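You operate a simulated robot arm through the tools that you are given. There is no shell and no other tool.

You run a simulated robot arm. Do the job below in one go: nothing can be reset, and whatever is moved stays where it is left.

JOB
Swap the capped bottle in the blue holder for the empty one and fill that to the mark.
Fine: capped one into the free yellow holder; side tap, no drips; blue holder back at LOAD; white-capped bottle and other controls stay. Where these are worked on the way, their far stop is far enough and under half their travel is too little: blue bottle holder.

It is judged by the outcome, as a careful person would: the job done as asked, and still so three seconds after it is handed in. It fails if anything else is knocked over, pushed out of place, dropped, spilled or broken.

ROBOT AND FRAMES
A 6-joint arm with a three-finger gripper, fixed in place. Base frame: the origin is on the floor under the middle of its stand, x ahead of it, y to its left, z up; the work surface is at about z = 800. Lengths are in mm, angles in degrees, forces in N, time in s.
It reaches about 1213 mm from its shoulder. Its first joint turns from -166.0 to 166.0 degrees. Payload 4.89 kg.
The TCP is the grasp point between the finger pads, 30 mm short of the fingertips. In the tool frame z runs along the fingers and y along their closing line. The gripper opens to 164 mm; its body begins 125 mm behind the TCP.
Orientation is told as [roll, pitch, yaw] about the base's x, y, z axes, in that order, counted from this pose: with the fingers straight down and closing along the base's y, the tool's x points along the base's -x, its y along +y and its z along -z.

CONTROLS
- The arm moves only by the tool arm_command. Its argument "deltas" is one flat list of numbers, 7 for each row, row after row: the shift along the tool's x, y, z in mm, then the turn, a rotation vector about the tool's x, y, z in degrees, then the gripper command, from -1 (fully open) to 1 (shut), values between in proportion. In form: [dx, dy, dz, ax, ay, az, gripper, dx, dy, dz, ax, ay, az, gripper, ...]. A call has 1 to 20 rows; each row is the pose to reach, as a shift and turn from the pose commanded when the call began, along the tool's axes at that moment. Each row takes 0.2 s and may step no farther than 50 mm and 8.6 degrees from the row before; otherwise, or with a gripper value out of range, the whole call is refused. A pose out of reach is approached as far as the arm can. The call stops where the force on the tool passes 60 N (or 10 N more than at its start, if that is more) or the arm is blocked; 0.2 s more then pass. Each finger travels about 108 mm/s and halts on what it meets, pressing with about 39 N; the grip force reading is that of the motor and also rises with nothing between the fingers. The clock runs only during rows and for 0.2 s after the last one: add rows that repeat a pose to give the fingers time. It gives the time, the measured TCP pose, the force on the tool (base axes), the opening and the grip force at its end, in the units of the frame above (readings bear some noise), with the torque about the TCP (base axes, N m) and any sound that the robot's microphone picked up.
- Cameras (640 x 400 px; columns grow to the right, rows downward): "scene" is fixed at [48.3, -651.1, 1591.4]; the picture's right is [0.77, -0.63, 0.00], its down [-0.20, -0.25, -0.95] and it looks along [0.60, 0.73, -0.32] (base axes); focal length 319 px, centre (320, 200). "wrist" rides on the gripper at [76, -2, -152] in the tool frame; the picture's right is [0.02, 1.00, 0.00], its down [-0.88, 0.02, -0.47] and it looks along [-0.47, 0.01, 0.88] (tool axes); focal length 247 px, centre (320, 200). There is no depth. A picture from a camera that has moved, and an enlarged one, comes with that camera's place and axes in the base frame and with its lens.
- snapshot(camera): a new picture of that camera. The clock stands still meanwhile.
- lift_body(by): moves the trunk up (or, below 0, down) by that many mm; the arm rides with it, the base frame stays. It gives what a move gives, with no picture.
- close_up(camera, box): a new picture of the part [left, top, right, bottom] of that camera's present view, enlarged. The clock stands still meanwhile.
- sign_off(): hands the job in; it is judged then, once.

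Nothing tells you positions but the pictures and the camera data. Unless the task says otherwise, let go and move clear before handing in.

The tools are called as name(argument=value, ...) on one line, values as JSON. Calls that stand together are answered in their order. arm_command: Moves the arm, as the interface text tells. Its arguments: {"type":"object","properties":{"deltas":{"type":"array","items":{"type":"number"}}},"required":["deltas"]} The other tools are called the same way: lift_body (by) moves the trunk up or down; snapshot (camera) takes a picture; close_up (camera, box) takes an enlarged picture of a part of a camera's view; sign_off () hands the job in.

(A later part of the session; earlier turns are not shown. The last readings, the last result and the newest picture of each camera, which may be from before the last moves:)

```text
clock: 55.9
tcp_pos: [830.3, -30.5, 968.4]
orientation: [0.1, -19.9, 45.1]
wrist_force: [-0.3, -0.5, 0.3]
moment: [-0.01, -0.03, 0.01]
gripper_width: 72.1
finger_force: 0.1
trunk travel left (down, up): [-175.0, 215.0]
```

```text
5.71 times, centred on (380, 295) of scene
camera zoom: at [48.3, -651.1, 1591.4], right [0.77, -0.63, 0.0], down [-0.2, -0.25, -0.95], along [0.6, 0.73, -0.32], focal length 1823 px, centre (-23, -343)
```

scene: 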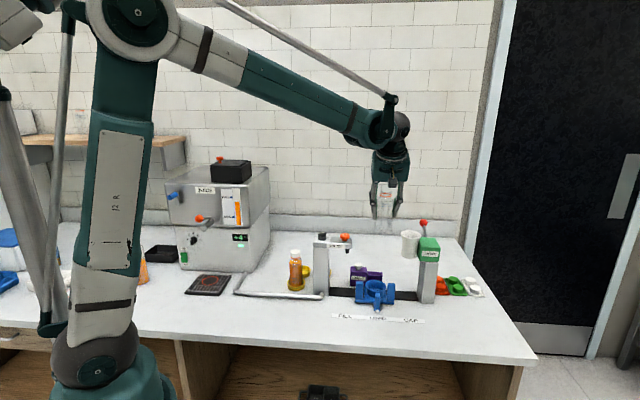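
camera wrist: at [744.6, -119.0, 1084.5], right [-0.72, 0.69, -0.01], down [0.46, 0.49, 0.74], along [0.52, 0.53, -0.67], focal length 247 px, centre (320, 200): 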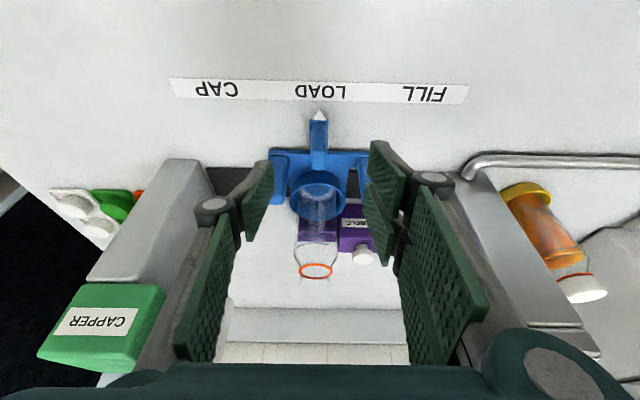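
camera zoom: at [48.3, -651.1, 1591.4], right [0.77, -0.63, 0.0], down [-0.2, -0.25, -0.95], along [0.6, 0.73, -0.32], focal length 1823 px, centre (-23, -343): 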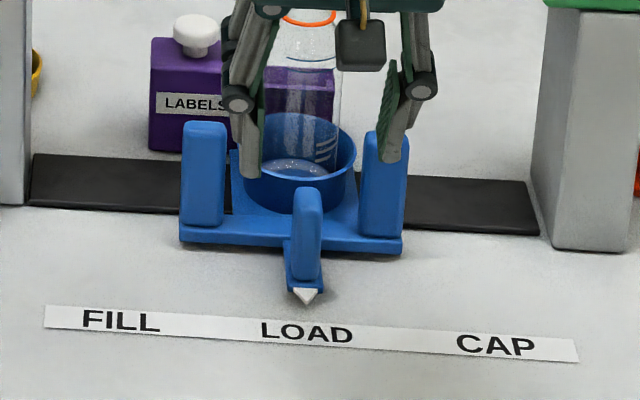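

The tab is about 18 mm wide, near n≈618 and z up to ≈868. I'll advance along the fingers to straddle it.

arm_command(deltas=[-2, -0.9, 30, 0, 0, 0, 0.39, -4, -1.8, 60, 0, 0, 0, 0.39, -6, -1.8, 90, 0, 0, 0, 0.39, -8, -1.8, 115, 0, 0, 0, 0.39, -8, -1.8, 115, 0, 0, 0, 0.39])

snapshot(camera="wrist")

close_up(camera="scene", box=[320, 230, 430, 330])

```text
clock: 57.1
tcp_pos: [868.3, 3.4, 862.2]
orientation: [0.0, -19.9, 45.0]
wrist_force: [0.5, -0.6, -0.3]
moment: [0.03, 0.05, 0.02]
gripper_width: 50.0
finger_force: 0.1
trunk travel left (down, up): [-175.0, 215.0]
```

```text
taken
camera wrist: at [782.5, -86.0, 978.0], right [-0.72, 0.69, -0.01], down [0.46, 0.48, 0.74], along [0.52, 0.53, -0.67], focal length 247 px, centre (320, 200)
```

wrist: 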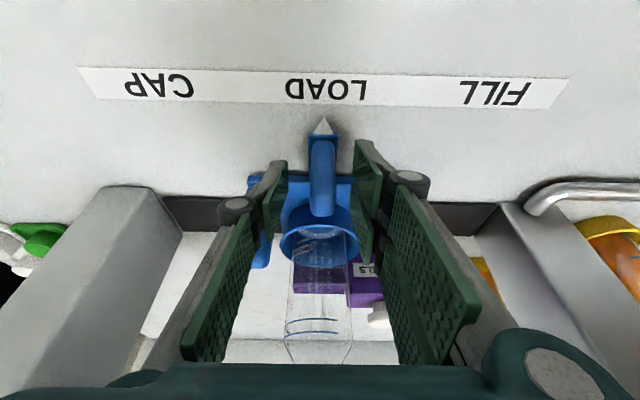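

```text
4.00 times, centred on (375, 280) of scene
camera zoom: at [48.3, -651.1, 1591.4], right [0.77, -0.63, 0.0], down [-0.2, -0.25, -0.95], along [0.6, 0.73, -0.32], focal length 1276 px, centre (100, -120)
```

zoom: 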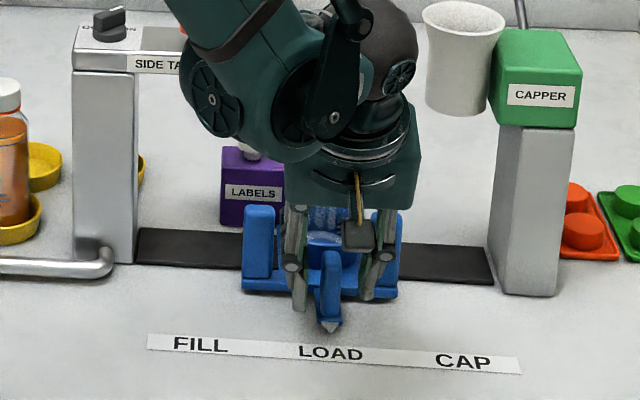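

The tab is between the pads. I'll close on it.

arm_command(deltas=[0, 0, 0, 0, 0, 0, 0.6, 0, 0, 0, 0, 0, 0, 0.8, 0, 0, 0, 0, 0, 0, 1, 0, 0, 0, 0, 0, 0, 1, 0, 0, 0, 0, 0, 0, 1])

snapshot(camera="wrist")

```text
clock: 58.3
tcp_pos: [868.9, 2.9, 862.5]
orientation: [0.1, -19.9, 45.0]
wrist_force: [-1.3, 1.6, -2.1]
moment: [0.12, 0.01, -0.11]
gripper_width: 17.6
finger_force: 44.8
trunk travel left (down, up): [-175.0, 215.0]
```

```text
taken
camera wrist: at [782.1, -86.1, 978.4], right [-0.72, 0.69, -0.01], down [0.46, 0.49, 0.74], along [0.52, 0.53, -0.67], focal length 247 px, centre (320, 200)
```

wrist: 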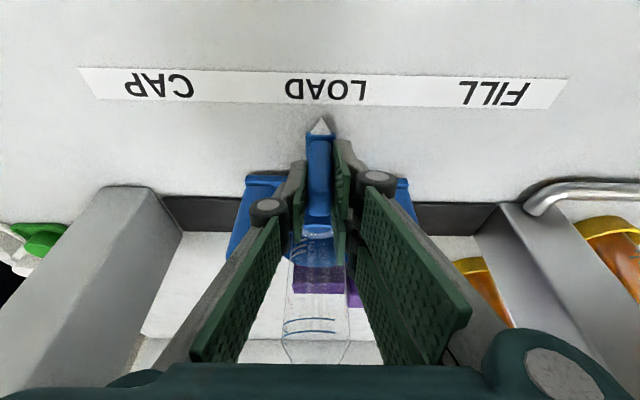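

Firmly gripped. LOAD corresponds to TCP e≈612. I'll slide gently toward FILL.

arm_command(deltas=[0, 3, 0, 0, 0, 0, 1, 0, 8, 0, 0, 0, 0, 1, 0, 16, 0, 0, 0, 0, 1, 0, 26, 0, 0, 0, 0, 1, 0, 36, 0, 0, 0, 0, 1, 0, 46, 0, 0, 0, 0, 1, 0, 54, 0, 0, 0, 0, 1, 0, 60, 0, 0, 0, 0, 1])

snapshot(camera="wrist")

close_up(camera="scene", box=[300, 210, 430, 330])

```text
clock: 60.1
tcp_pos: [826.9, 45.7, 862.5]
orientation: [0.0, -20.0, 45.1]
wrist_force: [16.9, 15.8, 22.9]
moment: [0.9, -0.82, -0.16]
gripper_width: 18.0
finger_force: 44.8
trunk travel left (down, up): [-175.0, 215.0]
```

```text
taken
camera wrist: at [739.2, -43.5, 978.2], right [-0.72, 0.69, -0.01], down [0.46, 0.48, 0.75], along [0.52, 0.54, -0.67], focal length 247 px, centre (320, 200)
```

wrist: 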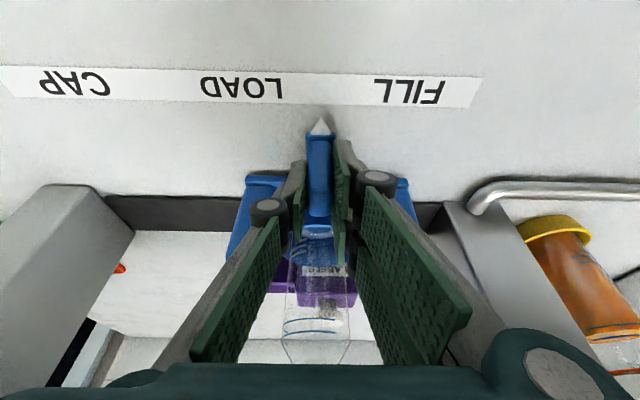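

```text
3.33 times, centred on (365, 270) of scene
camera zoom: at [48.3, -651.1, 1591.4], right [0.77, -0.63, 0.0], down [-0.2, -0.25, -0.95], along [0.6, 0.73, -0.32], focal length 1063 px, centre (170, -33)
```

zoom: 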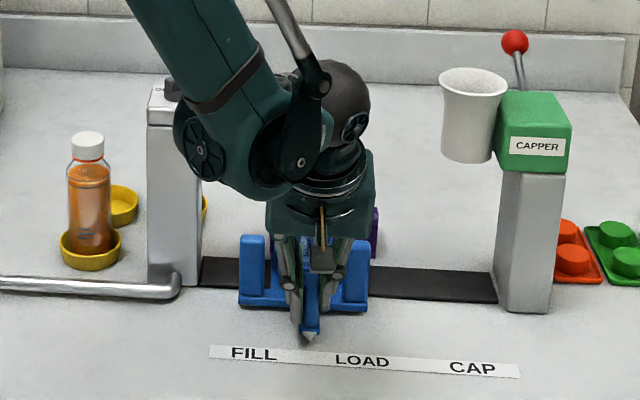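

The holder slides smoothly, with about 64 mm left to the FILL label. I'll continue, easing the small sideways load, and go slower toward the stop.

arm_command(deltas=[-0.9, 4, -0.4, 0, 0, 0, 1, -0.9, 12, -0.4, 0, 0, 0, 1, -0.9, 22, -0.4, 0, 0, 0, 1, -0.9, 32, -0.4, 0, 0, 0, 1, -0.9, 42, -0.4, 0, 0, 0, 1, -0.9, 50, -0.4, 0, 0, 0, 1, -0.9, 54, -0.4, 0, 0, 0, 1])

snapshot(camera="wrist")

close_up(camera="scene", box=[290, 210, 420, 330])

```text
clock: 61.7
tcp_pos: [785.6, 81.7, 862.0]
orientation: [-0.1, -20.0, 45.1]
wrist_force: [9.4, 11.7, 8.3]
moment: [0.12, 0.05, -0.22]
gripper_width: 17.9
finger_force: 45.3
trunk travel left (down, up): [-175.0, 215.0]
```

```text
taken
camera wrist: at [700.2, -6.0, 977.1], right [-0.72, 0.69, -0.01], down [0.46, 0.49, 0.74], along [0.52, 0.53, -0.67], focal length 247 px, centre (320, 200)
```

wrist: 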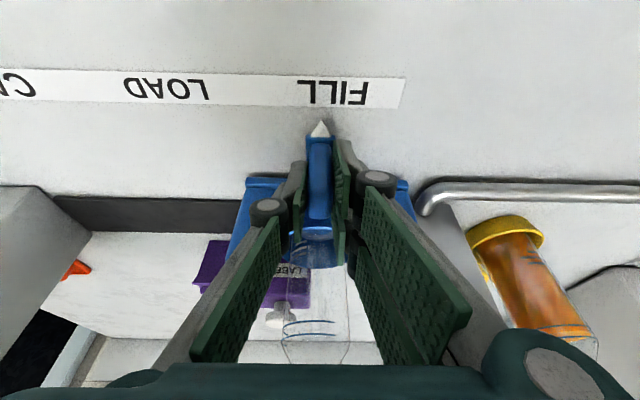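

```text
3.33 times, centred on (355, 270) of scene
camera zoom: at [48.3, -651.1, 1591.4], right [0.77, -0.63, 0.0], down [-0.2, -0.25, -0.95], along [0.6, 0.73, -0.32], focal length 1063 px, centre (203, -33)
```

zoom: 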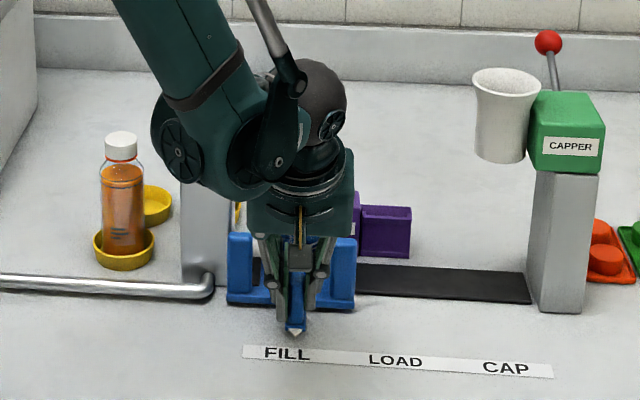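

About 8 mm from the FILL mark. I'll creep to the stop.

arm_command(deltas=[-0.3, 2, 0, 0, 0, 0, 1, -0.3, 4, 0, 0, 0, 0, 1, -0.3, 6, 0, 0, 0, 0, 1])

arm_command(deltas=[0, 1.5, 0, 0, 0, 0, 1, 0, 3, 0, 0, 0, 0, 1])

```text
clock: 62.5
tcp_pos: [783.2, 86.2, 861.6]
orientation: [0.0, -19.8, 45.0]
wrist_force: [-20.5, -18.1, -12.0]
moment: [-0.58, 0.68, -0.07]
gripper_width: 17.9
finger_force: 45.3
trunk travel left (down, up): [-175.0, 215.0]
```

```text
clock: 63.1
tcp_pos: [782.4, 89.4, 860.6]
orientation: [0.1, -20.0, 45.0]
wrist_force: [-18.0, -17.3, -21.7]
moment: [-0.53, 0.67, -0.08]
gripper_width: 17.6
finger_force: 44.7
trunk travel left (down, up): [-175.0, 215.0]
```

arm_command(deltas=[0.6, 1.5, 0.3, 0, 0, 0, 1, 0.6, 3, 0.3, 0, 0, 0, 1])

arm_command(deltas=[0.2, 1.5, 0.2, 0, 0, 0, 1, 0.2, 3, 0.2, 0, 0, 0, 1])

snapshot(camera="wrist")

```text
clock: 63.7
tcp_pos: [782.3, 88.8, 861.4]
orientation: [0.0, -19.9, 45.1]
wrist_force: [-1.7, -35.4, -16.4]
moment: [-1.16, 0.33, -0.27]
gripper_width: 17.8
finger_force: 44.9
trunk travel left (down, up): [-175.0, 215.0]
```

```text
clock: 64.2
tcp_pos: [781.5, 90.2, 861.6]
orientation: [-0.2, -20.0, 44.8]
wrist_force: [5.7, -14.3, -6.3]
moment: [-0.45, -0.03, -0.02]
gripper_width: 17.8
finger_force: 45.1
trunk travel left (down, up): [-175.0, 215.0]
stopped in row 2: the force on the tool passed its limit at 64 N (the readings are from after the stop); the commanded pose is now the measured one
```

```text
taken
camera wrist: at [694.6, 1.4, 977.9], right [-0.72, 0.69, -0.01], down [0.46, 0.49, 0.75], along [0.52, 0.53, -0.67], focal length 247 px, centre (320, 200)
```

wrist: 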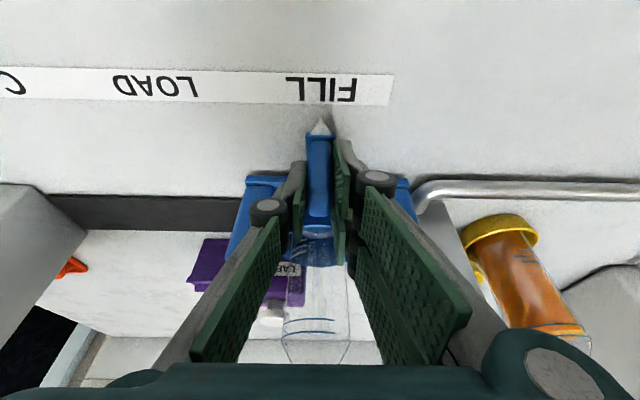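

The holder hit its far stop with the pointer at FILL (travel about 123 mm). I'll release the tab and back away, then check the bottle under the spout.

arm_command(deltas=[0, 0, 0, 0, 0, 0, 0.8, 0, 0, 0, 0, 0, 0, 0.5, 0, 0, 0, 0, 0, 0, 0.39, 2, 0, -30, 0, 0, 0, 0.39, 4, 0, -60, 0, 0, 0, 0.39, 6, 0, -90, 0, 0, 0, 0.39, 8, 0, -115, 0, 0, 0, 0.39, 30, 0, -150, 0, 0, 0, 0.39, 60, 0, -185, 0, 0, 0, 0.39, 60, 0, -185, 0, 0, 0, 0.39])

snapshot(camera="wrist")

close_up(camera="scene", box=[290, 210, 420, 330])

```text
clock: 66.4
tcp_pos: [694.3, 5.6, 1017.3]
orientation: [-0.2, -20.1, 44.9]
wrist_force: [-0.9, 0.1, 0.8]
moment: [-0.07, -0.08, -0.04]
gripper_width: 49.9
finger_force: 0.0
trunk travel left (down, up): [-175.0, 215.0]
```

```text
taken
camera wrist: at [606.4, -81.5, 1132.0], right [-0.72, 0.69, -0.01], down [0.46, 0.49, 0.75], along [0.52, 0.53, -0.67], focal length 247 px, centre (320, 200)
```

wrist: 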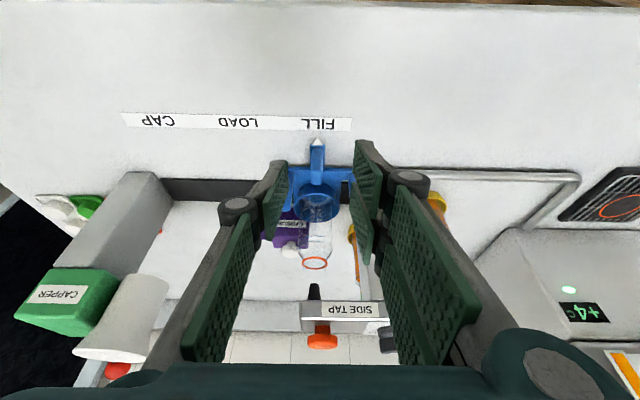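

```text
3.33 times, centred on (355, 270) of scene
camera zoom: at [48.3, -651.1, 1591.4], right [0.77, -0.63, 0.0], down [-0.2, -0.25, -0.95], along [0.6, 0.73, -0.32], focal length 1063 px, centre (203, -33)
```

zoom: 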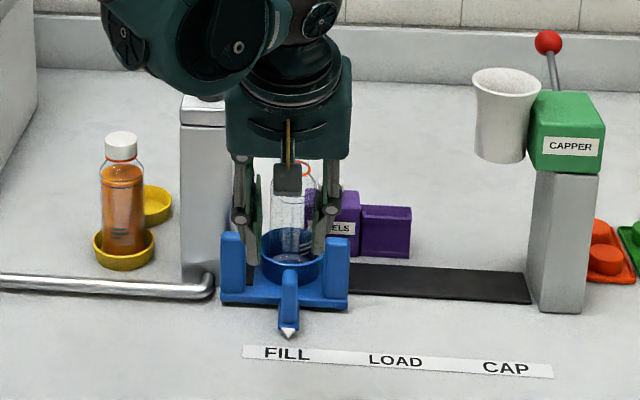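

Spout and bottle mouth line up. The PUSH button top is near (849, 169, 1058). I'll rise, straighten the tool to vertical, close the fingers and hover above the button.

arm_command(deltas=[-14.6, 0, -39.9, 0, 0, 0, 1, -29.2, 0, -79.8, 0, 0, 0, 1, -43.8, 0, -119.7, 0, 0, 0, 1, -58.4, 0, -159.6, 0, 0, 0, 1, -93.6, 1, -146.7, 0, 4, 0, 1, -128.8, 2, -133.8, 0, 8, 0, 1, -164, 3.5, -121, 0, 12, 0, 1, -199.3, 5, -108, 0, 16, 0, 1, -234.5, 6, -95, 0, 20, 0, 1, -269.7, 6.6, -82.3, 0, 20, 0, 1, -269.7, 6.6, -82.3, 0, 20, 0, 1])

snapshot(camera="wrist")

snapshot(camera="scene")

```text
clock: 68.8
tcp_pos: [851.7, 173.5, 1182.3]
orientation: [-0.2, 0.1, 44.9]
wrist_force: [0.8, -0.8, -0.1]
moment: [-0.06, 0.12, -0.02]
gripper_width: 0.0
finger_force: 39.6
trunk travel left (down, up): [-175.0, 215.0]
```

```text
taken
camera wrist: at [798.2, 117.5, 1333.7], right [-0.72, 0.69, 0.0], down [0.61, 0.64, 0.47], along [0.33, 0.34, -0.88], focal length 247 px, centre (320, 200)
```

wrist: 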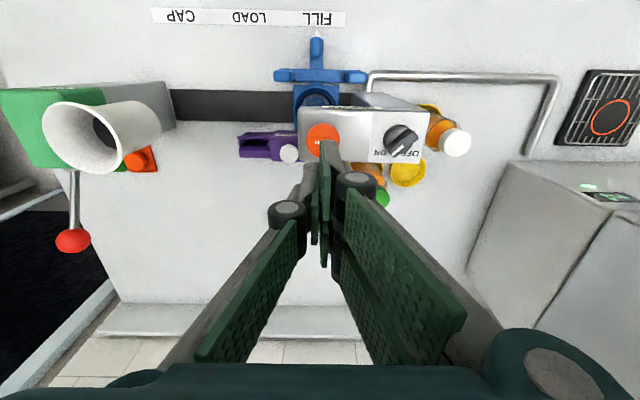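

```text
taken
```

scene: 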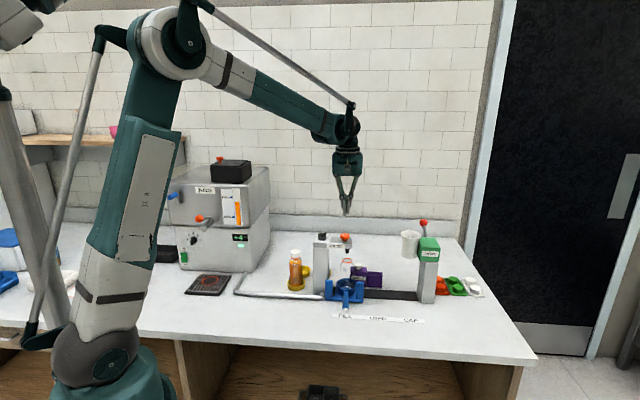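

The scene camera has a clear view of the bottle under the tap. I'll enlarge it to confirm the bottle's mouth is under the spout and check the marks.

close_up(camera="scene", box=[310, 225, 390, 310])

close_up(camera="wrist", box=[270, 60, 440, 200])

```text
4.71 times, centred on (350, 268) of scene
camera zoom: at [48.3, -651.1, 1591.4], right [0.77, -0.63, 0.0], down [-0.2, -0.25, -0.95], along [0.6, 0.73, -0.32], focal length 1501 px, centre (179, -118)
```

zoom: 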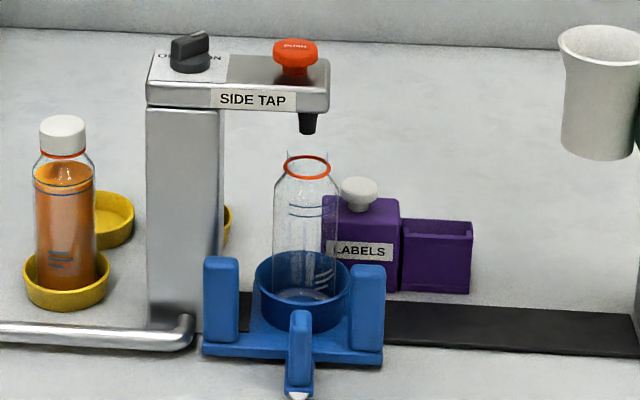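

```text
2.86 times, centred on (355, 130) of wrist
camera zoom: at [798.2, 117.5, 1333.7], right [-0.72, 0.69, 0.0], down [0.61, 0.64, 0.47], along [0.33, 0.34, -0.88], focal length 706 px, centre (220, 400)
```

zoom: 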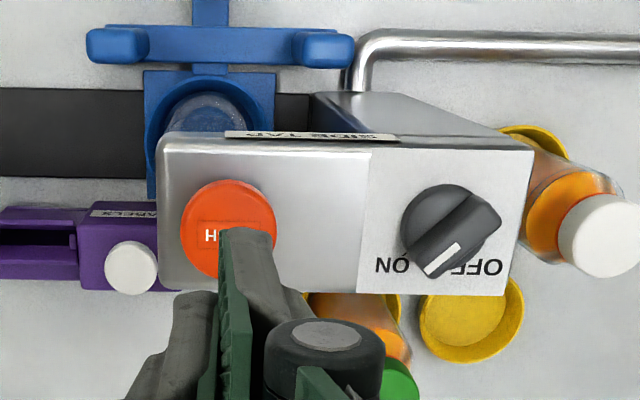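

The dial points at ON, and the bottle neck is centred under the spout. I'll centre over the PUSH button and come down to just above it.

arm_command(deltas=[5.3, 2.5, 0, 0, 0, 0, 1, 5.3, 2.5, 35, 0, 0, 0, 1, 5.3, 2.5, 65, 0, 0, 0, 1, 5.3, 2.5, 82, 0, 0, 0, 1, 5.3, 2.5, 82, 0, 0, 0, 1])

snapshot(camera="wrist")

close_up(camera="scene", box=[310, 210, 390, 310])

```text
clock: 70.0
tcp_pos: [845.6, 172.1, 1101.7]
orientation: [-0.1, 0.1, 45.0]
wrist_force: [-0.1, 0.3, -0.8]
moment: [0.0, 0.08, -0.04]
gripper_width: 0.1
finger_force: 38.9
trunk travel left (down, up): [-175.0, 215.0]
```

```text
taken
camera wrist: at [791.6, 117.1, 1253.5], right [-0.72, 0.69, 0.0], down [0.61, 0.64, 0.47], along [0.33, 0.34, -0.88], focal length 247 px, centre (320, 200)
```

wrist: 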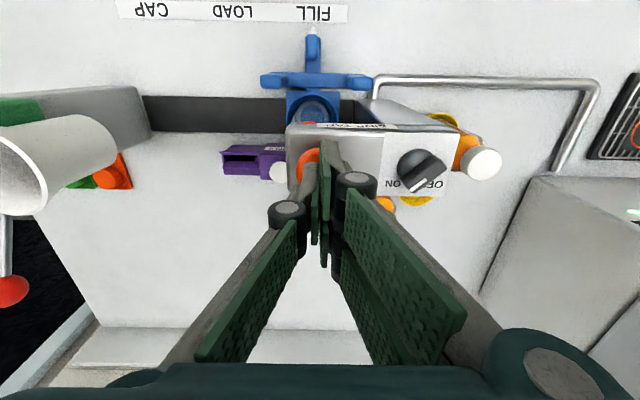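

```text
4.00 times, centred on (350, 260) of scene
camera zoom: at [48.3, -651.1, 1591.4], right [0.77, -0.63, 0.0], down [-0.2, -0.25, -0.95], along [0.6, 0.73, -0.32], focal length 1276 px, centre (200, -40)
```

zoom: 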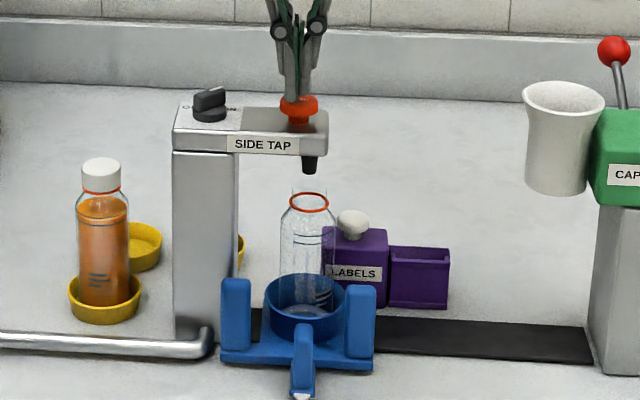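

close_up(camera="wrist", box=[270, 100, 390, 220])

close_up(camera="scene", box=[335, 205, 375, 260])

```text
3.33 times, centred on (330, 160) of wrist
camera zoom: at [791.6, 117.1, 1253.5], right [-0.72, 0.69, 0.0], down [0.61, 0.64, 0.47], along [0.33, 0.34, -0.88], focal length 823 px, centre (287, 333)
```

zoom: 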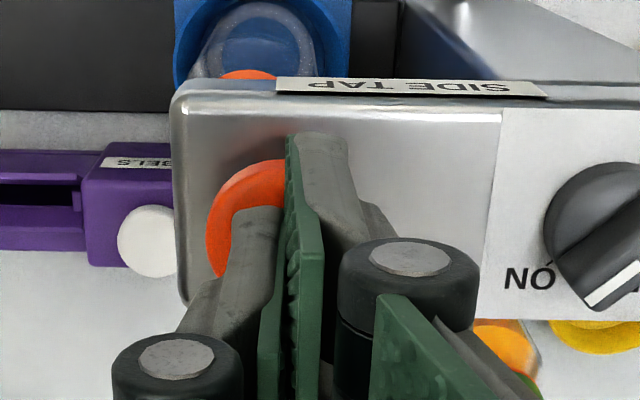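

```text
7.27 times, centred on (355, 232) of scene
camera zoom: at [48.3, -651.1, 1591.4], right [0.77, -0.63, 0.0], down [-0.2, -0.25, -0.95], along [0.6, 0.73, -0.32], focal length 2320 px, centre (66, -36)
```

zoom: 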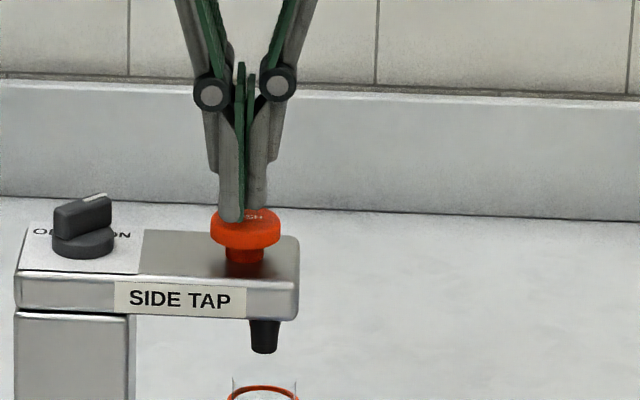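

Aligned over the button. I'll lower in small steps and watch for contact.

arm_command(deltas=[1, -0.5, 6, 0, 0, 0, 1, 1, -0.5, 11, 0, 0, 0, 1, 1, -0.5, 13, 0, 0, 0, 1])

close_up(camera="scene", box=[330, 205, 380, 295])

```text
clock: 70.8
tcp_pos: [845.3, 168.1, 1089.2]
orientation: [-0.2, 0.0, 44.9]
wrist_force: [0.0, 0.7, 1.7]
moment: [0.06, -0.03, 0.02]
gripper_width: 0.0
finger_force: 45.0
trunk travel left (down, up): [-175.0, 215.0]
```

```text
4.44 times, centred on (355, 250) of scene
camera zoom: at [48.3, -651.1, 1591.4], right [0.77, -0.63, 0.0], down [-0.2, -0.25, -0.95], along [0.6, 0.73, -0.32], focal length 1418 px, centre (164, -22)
```

zoom: 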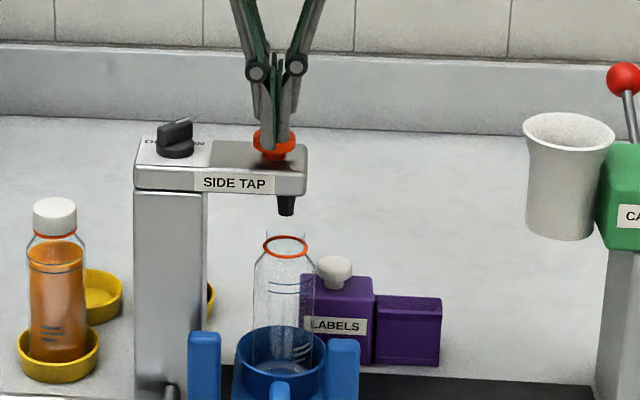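

arm_command(deltas=[0, 0, 2, 0, 0, 0, 1])

close_up(camera="scene", box=[330, 225, 380, 295])

```text
clock: 71.2
tcp_pos: [843.1, 168.6, 1089.2]
orientation: [-0.1, 0.0, 44.9]
wrist_force: [-0.5, -0.7, 2.2]
moment: [0.0, -0.01, -0.02]
gripper_width: 0.1
finger_force: 45.1
trunk travel left (down, up): [-175.0, 215.0]
```

```text
5.71 times, centred on (355, 260) of scene
camera zoom: at [48.3, -651.1, 1591.4], right [0.77, -0.63, 0.0], down [-0.2, -0.25, -0.95], along [0.6, 0.73, -0.32], focal length 1823 px, centre (120, -143)
```

zoom: 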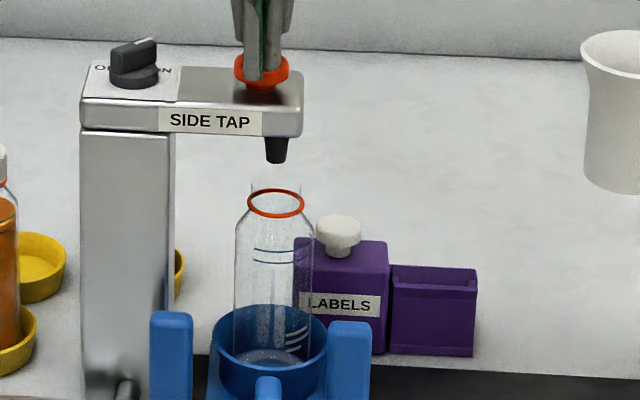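

arm_command(deltas=[0, 0, 2, 0, 0, 0, 1])

close_up(camera="scene", box=[330, 225, 380, 295])

```text
clock: 71.6
tcp_pos: [845.2, 167.8, 1085.1]
orientation: [-0.2, 0.0, 44.9]
wrist_force: [-0.3, 1.1, 2.9]
moment: [0.05, -0.01, -0.01]
gripper_width: 0.0
finger_force: 45.1
trunk travel left (down, up): [-175.0, 215.0]
```

```text
5.71 times, centred on (355, 260) of scene
camera zoom: at [48.3, -651.1, 1591.4], right [0.77, -0.63, 0.0], down [-0.2, -0.25, -0.95], along [0.6, 0.73, -0.32], focal length 1823 px, centre (120, -143)
```

zoom: 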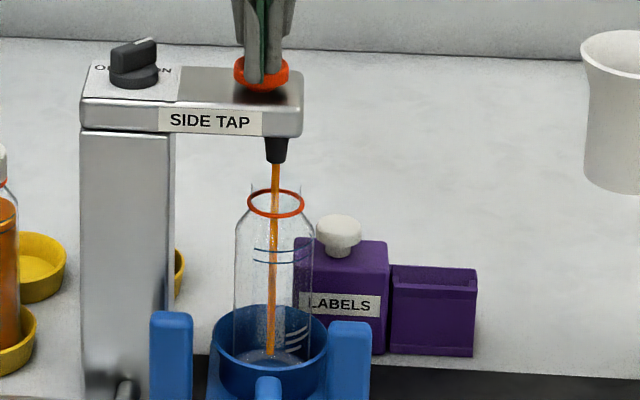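

The juice stream runs straight into the bottle. I'll hold and check the level often (the clock stops while I look).

arm_command(deltas=[0, 0, 0.5, 0, 0, 0, 1, 0, 0, 0.5, 0, 0, 0, 1])

close_up(camera="scene", box=[330, 225, 380, 295])

```text
clock: 72.2
tcp_pos: [846.1, 169.0, 1087.7]
orientation: [-0.2, 0.0, 44.9]
wrist_force: [1.6, -1.2, 3.1]
moment: [0.01, -0.01, -0.05]
gripper_width: 0.2
finger_force: 45.4
trunk travel left (down, up): [-175.0, 215.0]
```

```text
5.71 times, centred on (355, 260) of scene
camera zoom: at [48.3, -651.1, 1591.4], right [0.77, -0.63, 0.0], down [-0.2, -0.25, -0.95], along [0.6, 0.73, -0.32], focal length 1823 px, centre (120, -143)
```

zoom: 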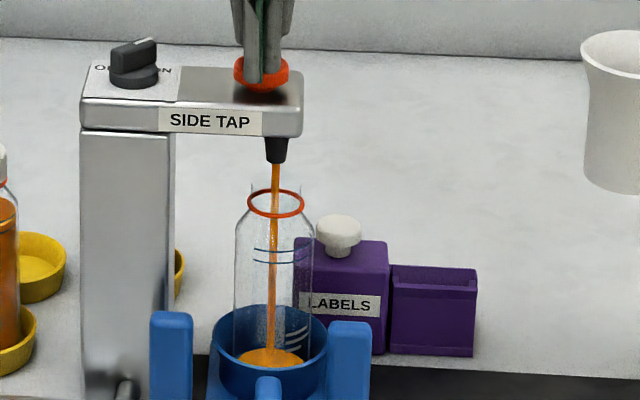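

arm_command(deltas=[0, 0, 0, 0, 0, 0, 1, 0, 0, 0, 0, 0, 0, 1, 0, 0, 0, 0, 0, 0, 1, 0, 0, 0, 0, 0, 0, 1, 0, 0, 0, 0, 0, 0, 1])

close_up(camera="scene", box=[330, 225, 380, 295])

```text
clock: 73.4
tcp_pos: [846.2, 168.2, 1086.5]
orientation: [-0.2, 0.0, 44.8]
wrist_force: [-0.8, -0.3, 3.3]
moment: [0.02, 0.0, -0.01]
gripper_width: 6.1
finger_force: 45.4
trunk travel left (down, up): [-175.0, 215.0]
```

```text
5.71 times, centred on (355, 260) of scene
camera zoom: at [48.3, -651.1, 1591.4], right [0.77, -0.63, 0.0], down [-0.2, -0.25, -0.95], along [0.6, 0.73, -0.32], focal length 1823 px, centre (120, -143)
```

zoom: 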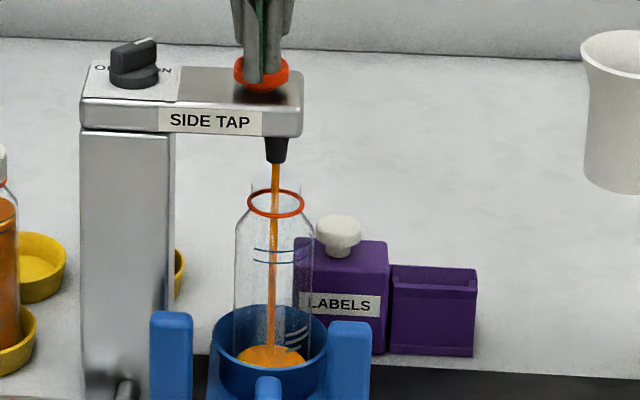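

The level rises about 3–4 mm/s. I'll keep holding and checking.

arm_command(deltas=[0, 0, 0, 0, 0, 0, 1, 0, 0, 0, 0, 0, 0, 1, 0, 0, 0, 0, 0, 0, 1, 0, 0, 0, 0, 0, 0, 1, 0, 0, 0, 0, 0, 0, 1, 0, 0, 0, 0, 0, 0, 1, 0, 0, 0, 0, 0, 0, 1, 0, 0, 0, 0, 0, 0, 1, 0, 0, 0, 0, 0, 0, 1])

close_up(camera="scene", box=[330, 205, 380, 295])

```text
clock: 75.4
tcp_pos: [845.2, 168.5, 1086.6]
orientation: [-0.2, 0.0, 44.9]
wrist_force: [0.4, -0.5, 2.8]
moment: [0.03, 0.01, 0.02]
gripper_width: 5.9
finger_force: 45.1
trunk travel left (down, up): [-175.0, 215.0]
```

```text
4.44 times, centred on (355, 250) of scene
camera zoom: at [48.3, -651.1, 1591.4], right [0.77, -0.63, 0.0], down [-0.2, -0.25, -0.95], along [0.6, 0.73, -0.32], focal length 1418 px, centre (164, -22)
```

zoom: 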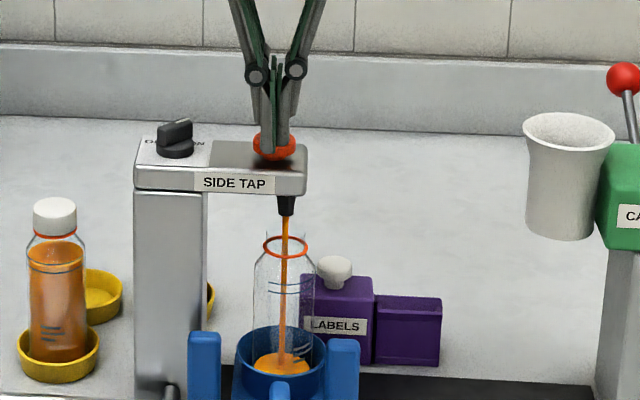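

close_up(camera="scene", box=[335, 245, 371, 295])

```text
8.00 times, centred on (353, 270) of scene
camera zoom: at [48.3, -651.1, 1591.4], right [0.77, -0.63, 0.0], down [-0.2, -0.25, -0.95], along [0.6, 0.73, -0.32], focal length 2552 px, centre (56, -360)
```

zoom: 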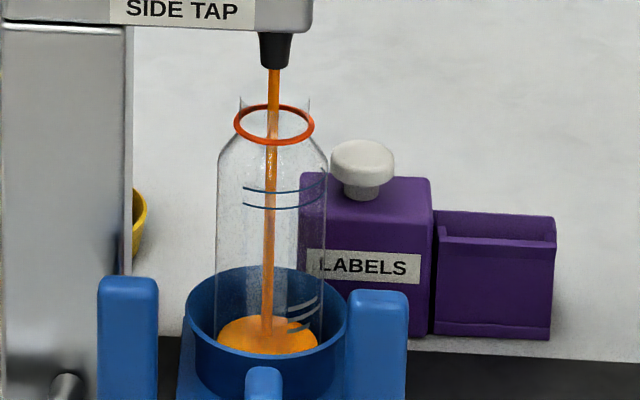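

arm_command(deltas=[0, 0, 0, 0, 0, 0, 1, 0, 0, 0, 0, 0, 0, 1, 0, 0, 0, 0, 0, 0, 1, 0, 0, 0, 0, 0, 0, 1, 0, 0, 0, 0, 0, 0, 1, 0, 0, 0, 0, 0, 0, 1, 0, 0, 0, 0, 0, 0, 1, 0, 0, 0, 0, 0, 0, 1, 0, 0, 0, 0, 0, 0, 1, 0, 0, 0, 0, 0, 0, 1, 0, 0, 0, 0, 0, 0, 1, 0, 0, 0, 0, 0, 0, 1, 0, 0, 0, 0, 0, 0, 1, 0, 0, 0, 0, 0, 0, 1])

close_up(camera="scene", box=[335, 245, 371, 295])

```text
clock: 78.4
tcp_pos: [845.3, 167.1, 1086.0]
orientation: [-0.2, 0.0, 44.9]
wrist_force: [1.0, 0.1, 2.1]
moment: [-0.02, 0.01, -0.01]
gripper_width: 6.1
finger_force: 45.1
trunk travel left (down, up): [-175.0, 215.0]
```

```text
8.00 times, centred on (353, 270) of scene
camera zoom: at [48.3, -651.1, 1591.4], right [0.77, -0.63, 0.0], down [-0.2, -0.25, -0.95], along [0.6, 0.73, -0.32], focal length 2552 px, centre (56, -360)
```

zoom: 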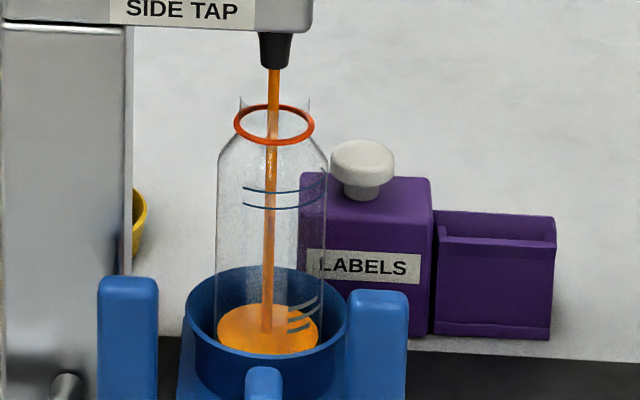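

The level rises roughly 2.8 mm/s, so there is about half a minute to go. I'll continue in 4-second holds.

arm_command(deltas=[0, 0, 0, 0, 0, 0, 1, 0, 0, 0, 0, 0, 0, 1, 0, 0, 0, 0, 0, 0, 1, 0, 0, 0, 0, 0, 0, 1, 0, 0, 0, 0, 0, 0, 1, 0, 0, 0, 0, 0, 0, 1, 0, 0, 0, 0, 0, 0, 1, 0, 0, 0, 0, 0, 0, 1, 0, 0, 0, 0, 0, 0, 1, 0, 0, 0, 0, 0, 0, 1, 0, 0, 0, 0, 0, 0, 1, 0, 0, 0, 0, 0, 0, 1, 0, 0, 0, 0, 0, 0, 1, 0, 0, 0, 0, 0, 0, 1, 0, 0, 0, 0, 0, 0, 1, 0, 0, 0, 0, 0, 0, 1, 0, 0, 0, 0, 0, 0, 1, 0, 0, 0, 0, 0, 0, 1, 0, 0, 0, 0, 0, 0, 1, 0, 0, 0, 0, 0, 0, 1])

close_up(camera="scene", box=[335, 245, 371, 295])

```text
clock: 82.6
tcp_pos: [845.4, 168.0, 1085.8]
orientation: [-0.2, 0.0, 44.9]
wrist_force: [-0.1, -0.9, 2.8]
moment: [-0.01, 0.02, -0.01]
gripper_width: 6.1
finger_force: 44.9
trunk travel left (down, up): [-175.0, 215.0]
```

```text
8.00 times, centred on (353, 270) of scene
camera zoom: at [48.3, -651.1, 1591.4], right [0.77, -0.63, 0.0], down [-0.2, -0.25, -0.95], along [0.6, 0.73, -0.32], focal length 2552 px, centre (56, -360)
```

zoom: 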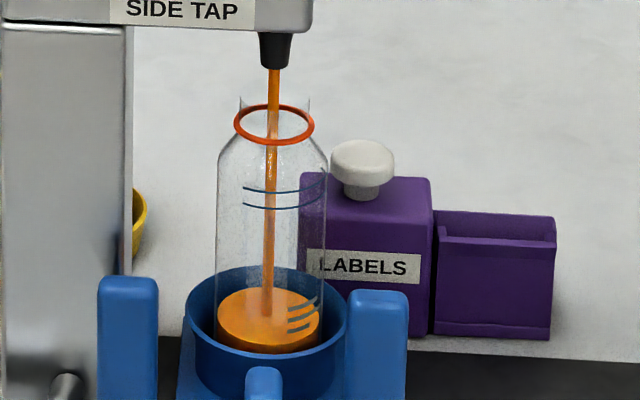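

Steady at about 2 mm/s. I'll continue holding.

arm_command(deltas=[0, 0, 0, 0, 0, 0, 1, 0, 0, 0, 0, 0, 0, 1, 0, 0, 0, 0, 0, 0, 1, 0, 0, 0, 0, 0, 0, 1, 0, 0, 0, 0, 0, 0, 1, 0, 0, 0, 0, 0, 0, 1, 0, 0, 0, 0, 0, 0, 1, 0, 0, 0, 0, 0, 0, 1, 0, 0, 0, 0, 0, 0, 1, 0, 0, 0, 0, 0, 0, 1, 0, 0, 0, 0, 0, 0, 1, 0, 0, 0, 0, 0, 0, 1, 0, 0, 0, 0, 0, 0, 1, 0, 0, 0, 0, 0, 0, 1, 0, 0, 0, 0, 0, 0, 1, 0, 0, 0, 0, 0, 0, 1, 0, 0, 0, 0, 0, 0, 1, 0, 0, 0, 0, 0, 0, 1, 0, 0, 0, 0, 0, 0, 1, 0, 0, 0, 0, 0, 0, 1])

close_up(camera="scene", box=[335, 245, 371, 295])

```text
clock: 86.8
tcp_pos: [844.9, 168.6, 1086.1]
orientation: [-0.1, -0.1, 44.9]
wrist_force: [-0.4, 0.7, 2.9]
moment: [0.02, -0.01, 0.0]
gripper_width: 6.1
finger_force: 45.5
trunk travel left (down, up): [-175.0, 215.0]
```

```text
8.00 times, centred on (353, 270) of scene
camera zoom: at [48.3, -651.1, 1591.4], right [0.77, -0.63, 0.0], down [-0.2, -0.25, -0.95], along [0.6, 0.73, -0.32], focal length 2552 px, centre (56, -360)
```

zoom: 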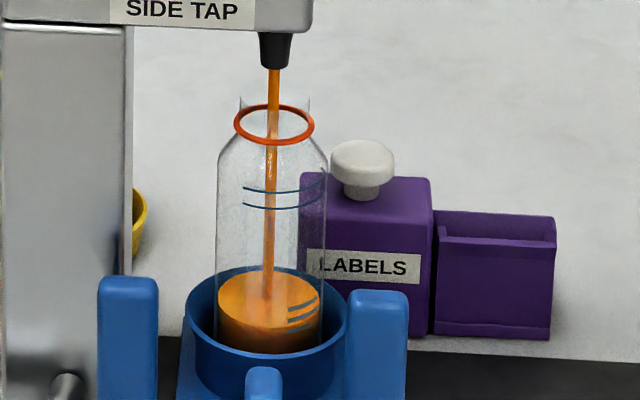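

arm_command(deltas=[0, 0, 0, 0, 0, 0, 1, 0, 0, 0, 0, 0, 0, 1, 0, 0, 0, 0, 0, 0, 1, 0, 0, 0, 0, 0, 0, 1, 0, 0, 0, 0, 0, 0, 1, 0, 0, 0, 0, 0, 0, 1, 0, 0, 0, 0, 0, 0, 1, 0, 0, 0, 0, 0, 0, 1, 0, 0, 0, 0, 0, 0, 1, 0, 0, 0, 0, 0, 0, 1, 0, 0, 0, 0, 0, 0, 1, 0, 0, 0, 0, 0, 0, 1, 0, 0, 0, 0, 0, 0, 1, 0, 0, 0, 0, 0, 0, 1, 0, 0, 0, 0, 0, 0, 1, 0, 0, 0, 0, 0, 0, 1, 0, 0, 0, 0, 0, 0, 1, 0, 0, 0, 0, 0, 0, 1, 0, 0, 0, 0, 0, 0, 1, 0, 0, 0, 0, 0, 0, 1])

arm_command(deltas=[0, 0, 0, 0, 0, 0, 1, 0, 0, 0, 0, 0, 0, 1, 0, 0, 0, 0, 0, 0, 1, 0, 0, 0, 0, 0, 0, 1, 0, 0, 0, 0, 0, 0, 1, 0, 0, 0, 0, 0, 0, 1, 0, 0, 0, 0, 0, 0, 1, 0, 0, 0, 0, 0, 0, 1, 0, 0, 0, 0, 0, 0, 1, 0, 0, 0, 0, 0, 0, 1, 0, 0, 0, 0, 0, 0, 1, 0, 0, 0, 0, 0, 0, 1, 0, 0, 0, 0, 0, 0, 1, 0, 0, 0, 0, 0, 0, 1, 0, 0, 0, 0, 0, 0, 1, 0, 0, 0, 0, 0, 0, 1, 0, 0, 0, 0, 0, 0, 1, 0, 0, 0, 0, 0, 0, 1, 0, 0, 0, 0, 0, 0, 1, 0, 0, 0, 0, 0, 0, 1])

close_up(camera="scene", box=[335, 245, 371, 295])

```text
clock: 91.0
tcp_pos: [845.9, 168.6, 1085.5]
orientation: [-0.2, 0.0, 44.9]
wrist_force: [-0.2, -1.3, 2.8]
moment: [0.07, 0.01, 0.0]
gripper_width: 5.8
finger_force: 44.8
trunk travel left (down, up): [-175.0, 215.0]
```

```text
clock: 95.2
tcp_pos: [845.3, 168.8, 1085.5]
orientation: [-0.2, -0.1, 44.9]
wrist_force: [-1.4, 0.0, 2.6]
moment: [0.01, -0.02, 0.01]
gripper_width: 6.0
finger_force: 44.9
trunk travel left (down, up): [-175.0, 215.0]
```

```text
8.00 times, centred on (353, 270) of scene
camera zoom: at [48.3, -651.1, 1591.4], right [0.77, -0.63, 0.0], down [-0.2, -0.25, -0.95], along [0.6, 0.73, -0.32], focal length 2552 px, centre (56, -360)
```

zoom: 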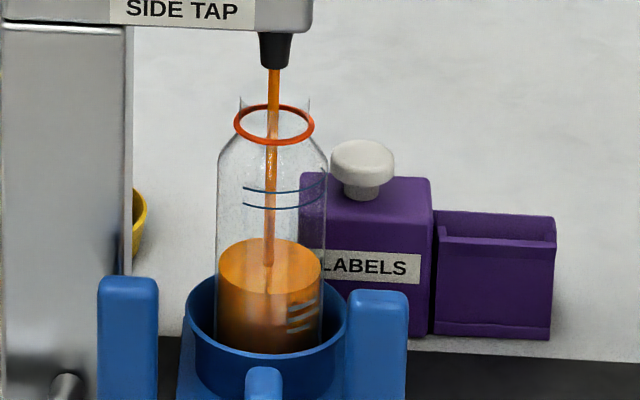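

The level is at just over half. About 24 s remain at this rate, so I'll hold on and check again in 12 s.

arm_command(deltas=[0, 0, 0, 0, 0, 0, 1, 0, 0, 0, 0, 0, 0, 1, 0, 0, 0, 0, 0, 0, 1, 0, 0, 0, 0, 0, 0, 1, 0, 0, 0, 0, 0, 0, 1, 0, 0, 0, 0, 0, 0, 1, 0, 0, 0, 0, 0, 0, 1, 0, 0, 0, 0, 0, 0, 1, 0, 0, 0, 0, 0, 0, 1, 0, 0, 0, 0, 0, 0, 1, 0, 0, 0, 0, 0, 0, 1, 0, 0, 0, 0, 0, 0, 1, 0, 0, 0, 0, 0, 0, 1, 0, 0, 0, 0, 0, 0, 1, 0, 0, 0, 0, 0, 0, 1, 0, 0, 0, 0, 0, 0, 1, 0, 0, 0, 0, 0, 0, 1, 0, 0, 0, 0, 0, 0, 1, 0, 0, 0, 0, 0, 0, 1, 0, 0, 0, 0, 0, 0, 1])

arm_command(deltas=[0, 0, 0, 0, 0, 0, 1, 0, 0, 0, 0, 0, 0, 1, 0, 0, 0, 0, 0, 0, 1, 0, 0, 0, 0, 0, 0, 1, 0, 0, 0, 0, 0, 0, 1, 0, 0, 0, 0, 0, 0, 1, 0, 0, 0, 0, 0, 0, 1, 0, 0, 0, 0, 0, 0, 1, 0, 0, 0, 0, 0, 0, 1, 0, 0, 0, 0, 0, 0, 1, 0, 0, 0, 0, 0, 0, 1, 0, 0, 0, 0, 0, 0, 1, 0, 0, 0, 0, 0, 0, 1, 0, 0, 0, 0, 0, 0, 1, 0, 0, 0, 0, 0, 0, 1, 0, 0, 0, 0, 0, 0, 1, 0, 0, 0, 0, 0, 0, 1, 0, 0, 0, 0, 0, 0, 1, 0, 0, 0, 0, 0, 0, 1, 0, 0, 0, 0, 0, 0, 1])

close_up(camera="scene", box=[335, 245, 371, 295])

```text
clock: 99.4
tcp_pos: [844.0, 166.9, 1086.6]
orientation: [-0.3, 0.1, 44.9]
wrist_force: [0.2, 0.0, 3.1]
moment: [0.03, -0.02, -0.05]
gripper_width: 5.7
finger_force: 45.0
trunk travel left (down, up): [-175.0, 215.0]
```

```text
clock: 103.6
tcp_pos: [845.2, 167.4, 1087.3]
orientation: [-0.2, 0.0, 45.0]
wrist_force: [-0.4, 0.1, 2.7]
moment: [0.01, -0.01, -0.01]
gripper_width: 5.9
finger_force: 44.8
trunk travel left (down, up): [-175.0, 215.0]
```

```text
8.00 times, centred on (353, 270) of scene
camera zoom: at [48.3, -651.1, 1591.4], right [0.77, -0.63, 0.0], down [-0.2, -0.25, -0.95], along [0.6, 0.73, -0.32], focal length 2552 px, centre (56, -360)
```

zoom: 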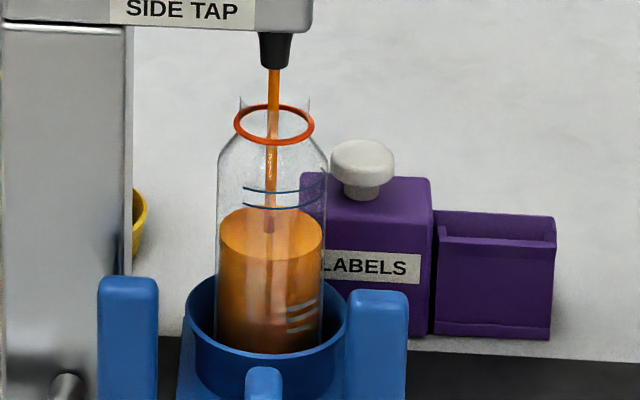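

arm_command(deltas=[0, 0, 0, 0, 0, 0, 1, 0, 0, 0, 0, 0, 0, 1, 0, 0, 0, 0, 0, 0, 1, 0, 0, 0, 0, 0, 0, 1, 0, 0, 0, 0, 0, 0, 1, 0, 0, 0, 0, 0, 0, 1, 0, 0, 0, 0, 0, 0, 1, 0, 0, 0, 0, 0, 0, 1, 0, 0, 0, 0, 0, 0, 1, 0, 0, 0, 0, 0, 0, 1, 0, 0, 0, 0, 0, 0, 1, 0, 0, 0, 0, 0, 0, 1, 0, 0, 0, 0, 0, 0, 1, 0, 0, 0, 0, 0, 0, 1, 0, 0, 0, 0, 0, 0, 1, 0, 0, 0, 0, 0, 0, 1, 0, 0, 0, 0, 0, 0, 1, 0, 0, 0, 0, 0, 0, 1, 0, 0, 0, 0, 0, 0, 1, 0, 0, 0, 0, 0, 0, 1])

arm_command(deltas=[0, 0, 0, 0, 0, 0, 1, 0, 0, 0, 0, 0, 0, 1, 0, 0, 0, 0, 0, 0, 1, 0, 0, 0, 0, 0, 0, 1, 0, 0, 0, 0, 0, 0, 1, 0, 0, 0, 0, 0, 0, 1, 0, 0, 0, 0, 0, 0, 1, 0, 0, 0, 0, 0, 0, 1, 0, 0, 0, 0, 0, 0, 1, 0, 0, 0, 0, 0, 0, 1, 0, 0, 0, 0, 0, 0, 1, 0, 0, 0, 0, 0, 0, 1, 0, 0, 0, 0, 0, 0, 1])

close_up(camera="scene", box=[335, 245, 371, 295])

```text
clock: 107.8
tcp_pos: [844.5, 166.5, 1086.2]
orientation: [-0.1, 0.0, 44.9]
wrist_force: [-0.4, 0.2, 3.7]
moment: [0.03, 0.05, 0.0]
gripper_width: 5.9
finger_force: 45.4
trunk travel left (down, up): [-175.0, 215.0]
```

```text
clock: 110.6
tcp_pos: [845.5, 168.5, 1086.7]
orientation: [-0.2, 0.0, 44.9]
wrist_force: [-0.1, 0.0, 2.6]
moment: [0.02, -0.02, 0.0]
gripper_width: 6.0
finger_force: 44.7
trunk travel left (down, up): [-175.0, 215.0]
```

```text
8.00 times, centred on (353, 270) of scene
camera zoom: at [48.3, -651.1, 1591.4], right [0.77, -0.63, 0.0], down [-0.2, -0.25, -0.95], along [0.6, 0.73, -0.32], focal length 2552 px, centre (56, -360)
```

zoom: 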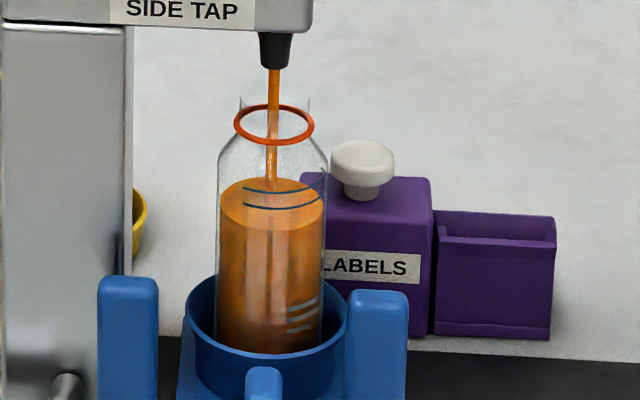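

Getting close: the surface is about 20 mm below the marks' midpoint. I'll hold a little longer.

arm_command(deltas=[0, 0, 0, 0, 0, 0, 1, 0, 0, 0, 0, 0, 0, 1, 0, 0, 0, 0, 0, 0, 1, 0, 0, 0, 0, 0, 0, 1, 0, 0, 0, 0, 0, 0, 1, 0, 0, 0, 0, 0, 0, 1, 0, 0, 0, 0, 0, 0, 1, 0, 0, 0, 0, 0, 0, 1, 0, 0, 0, 0, 0, 0, 1, 0, 0, 0, 0, 0, 0, 1, 0, 0, 0, 0, 0, 0, 1, 0, 0, 0, 0, 0, 0, 1, 0, 0, 0, 0, 0, 0, 1, 0, 0, 0, 0, 0, 0, 1, 0, 0, 0, 0, 0, 0, 1, 0, 0, 0, 0, 0, 0, 1, 0, 0, 0, 0, 0, 0, 1, 0, 0, 0, 0, 0, 0, 1, 0, 0, 0, 0, 0, 0, 1, 0, 0, 0, 0, 0, 0, 1])

close_up(camera="scene", box=[335, 245, 371, 295])

close_up(camera="scene", box=[284, 245, 312, 295])

```text
clock: 114.8
tcp_pos: [845.6, 168.3, 1087.1]
orientation: [-0.1, 0.0, 44.9]
wrist_force: [0.4, -0.4, 2.5]
moment: [0.04, 0.03, -0.03]
gripper_width: 6.2
finger_force: 44.8
trunk travel left (down, up): [-175.0, 215.0]
```

```text
8.00 times, centred on (353, 270) of scene
camera zoom: at [48.3, -651.1, 1591.4], right [0.77, -0.63, 0.0], down [-0.2, -0.25, -0.95], along [0.6, 0.73, -0.32], focal length 2552 px, centre (56, -360)
```

zoom: 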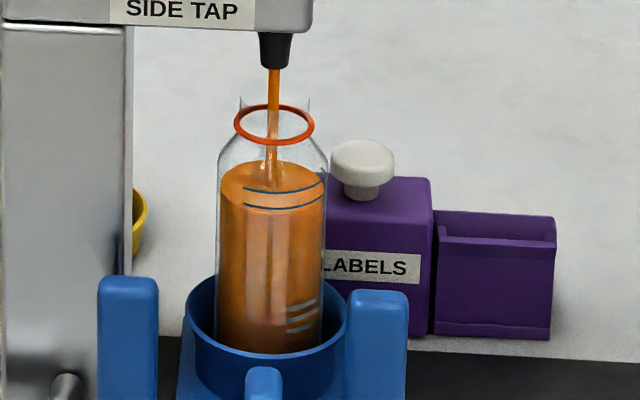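

```text
8.00 times, centred on (298, 270) of scene
camera zoom: at [48.3, -651.1, 1591.4], right [0.77, -0.63, 0.0], down [-0.2, -0.25, -0.95], along [0.6, 0.73, -0.32], focal length 2552 px, centre (496, -360)
```

zoom: 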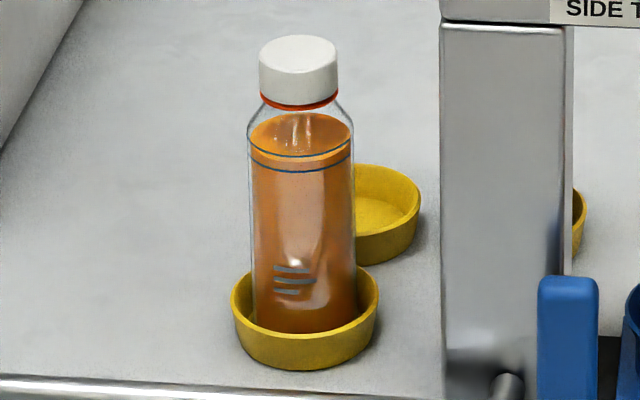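

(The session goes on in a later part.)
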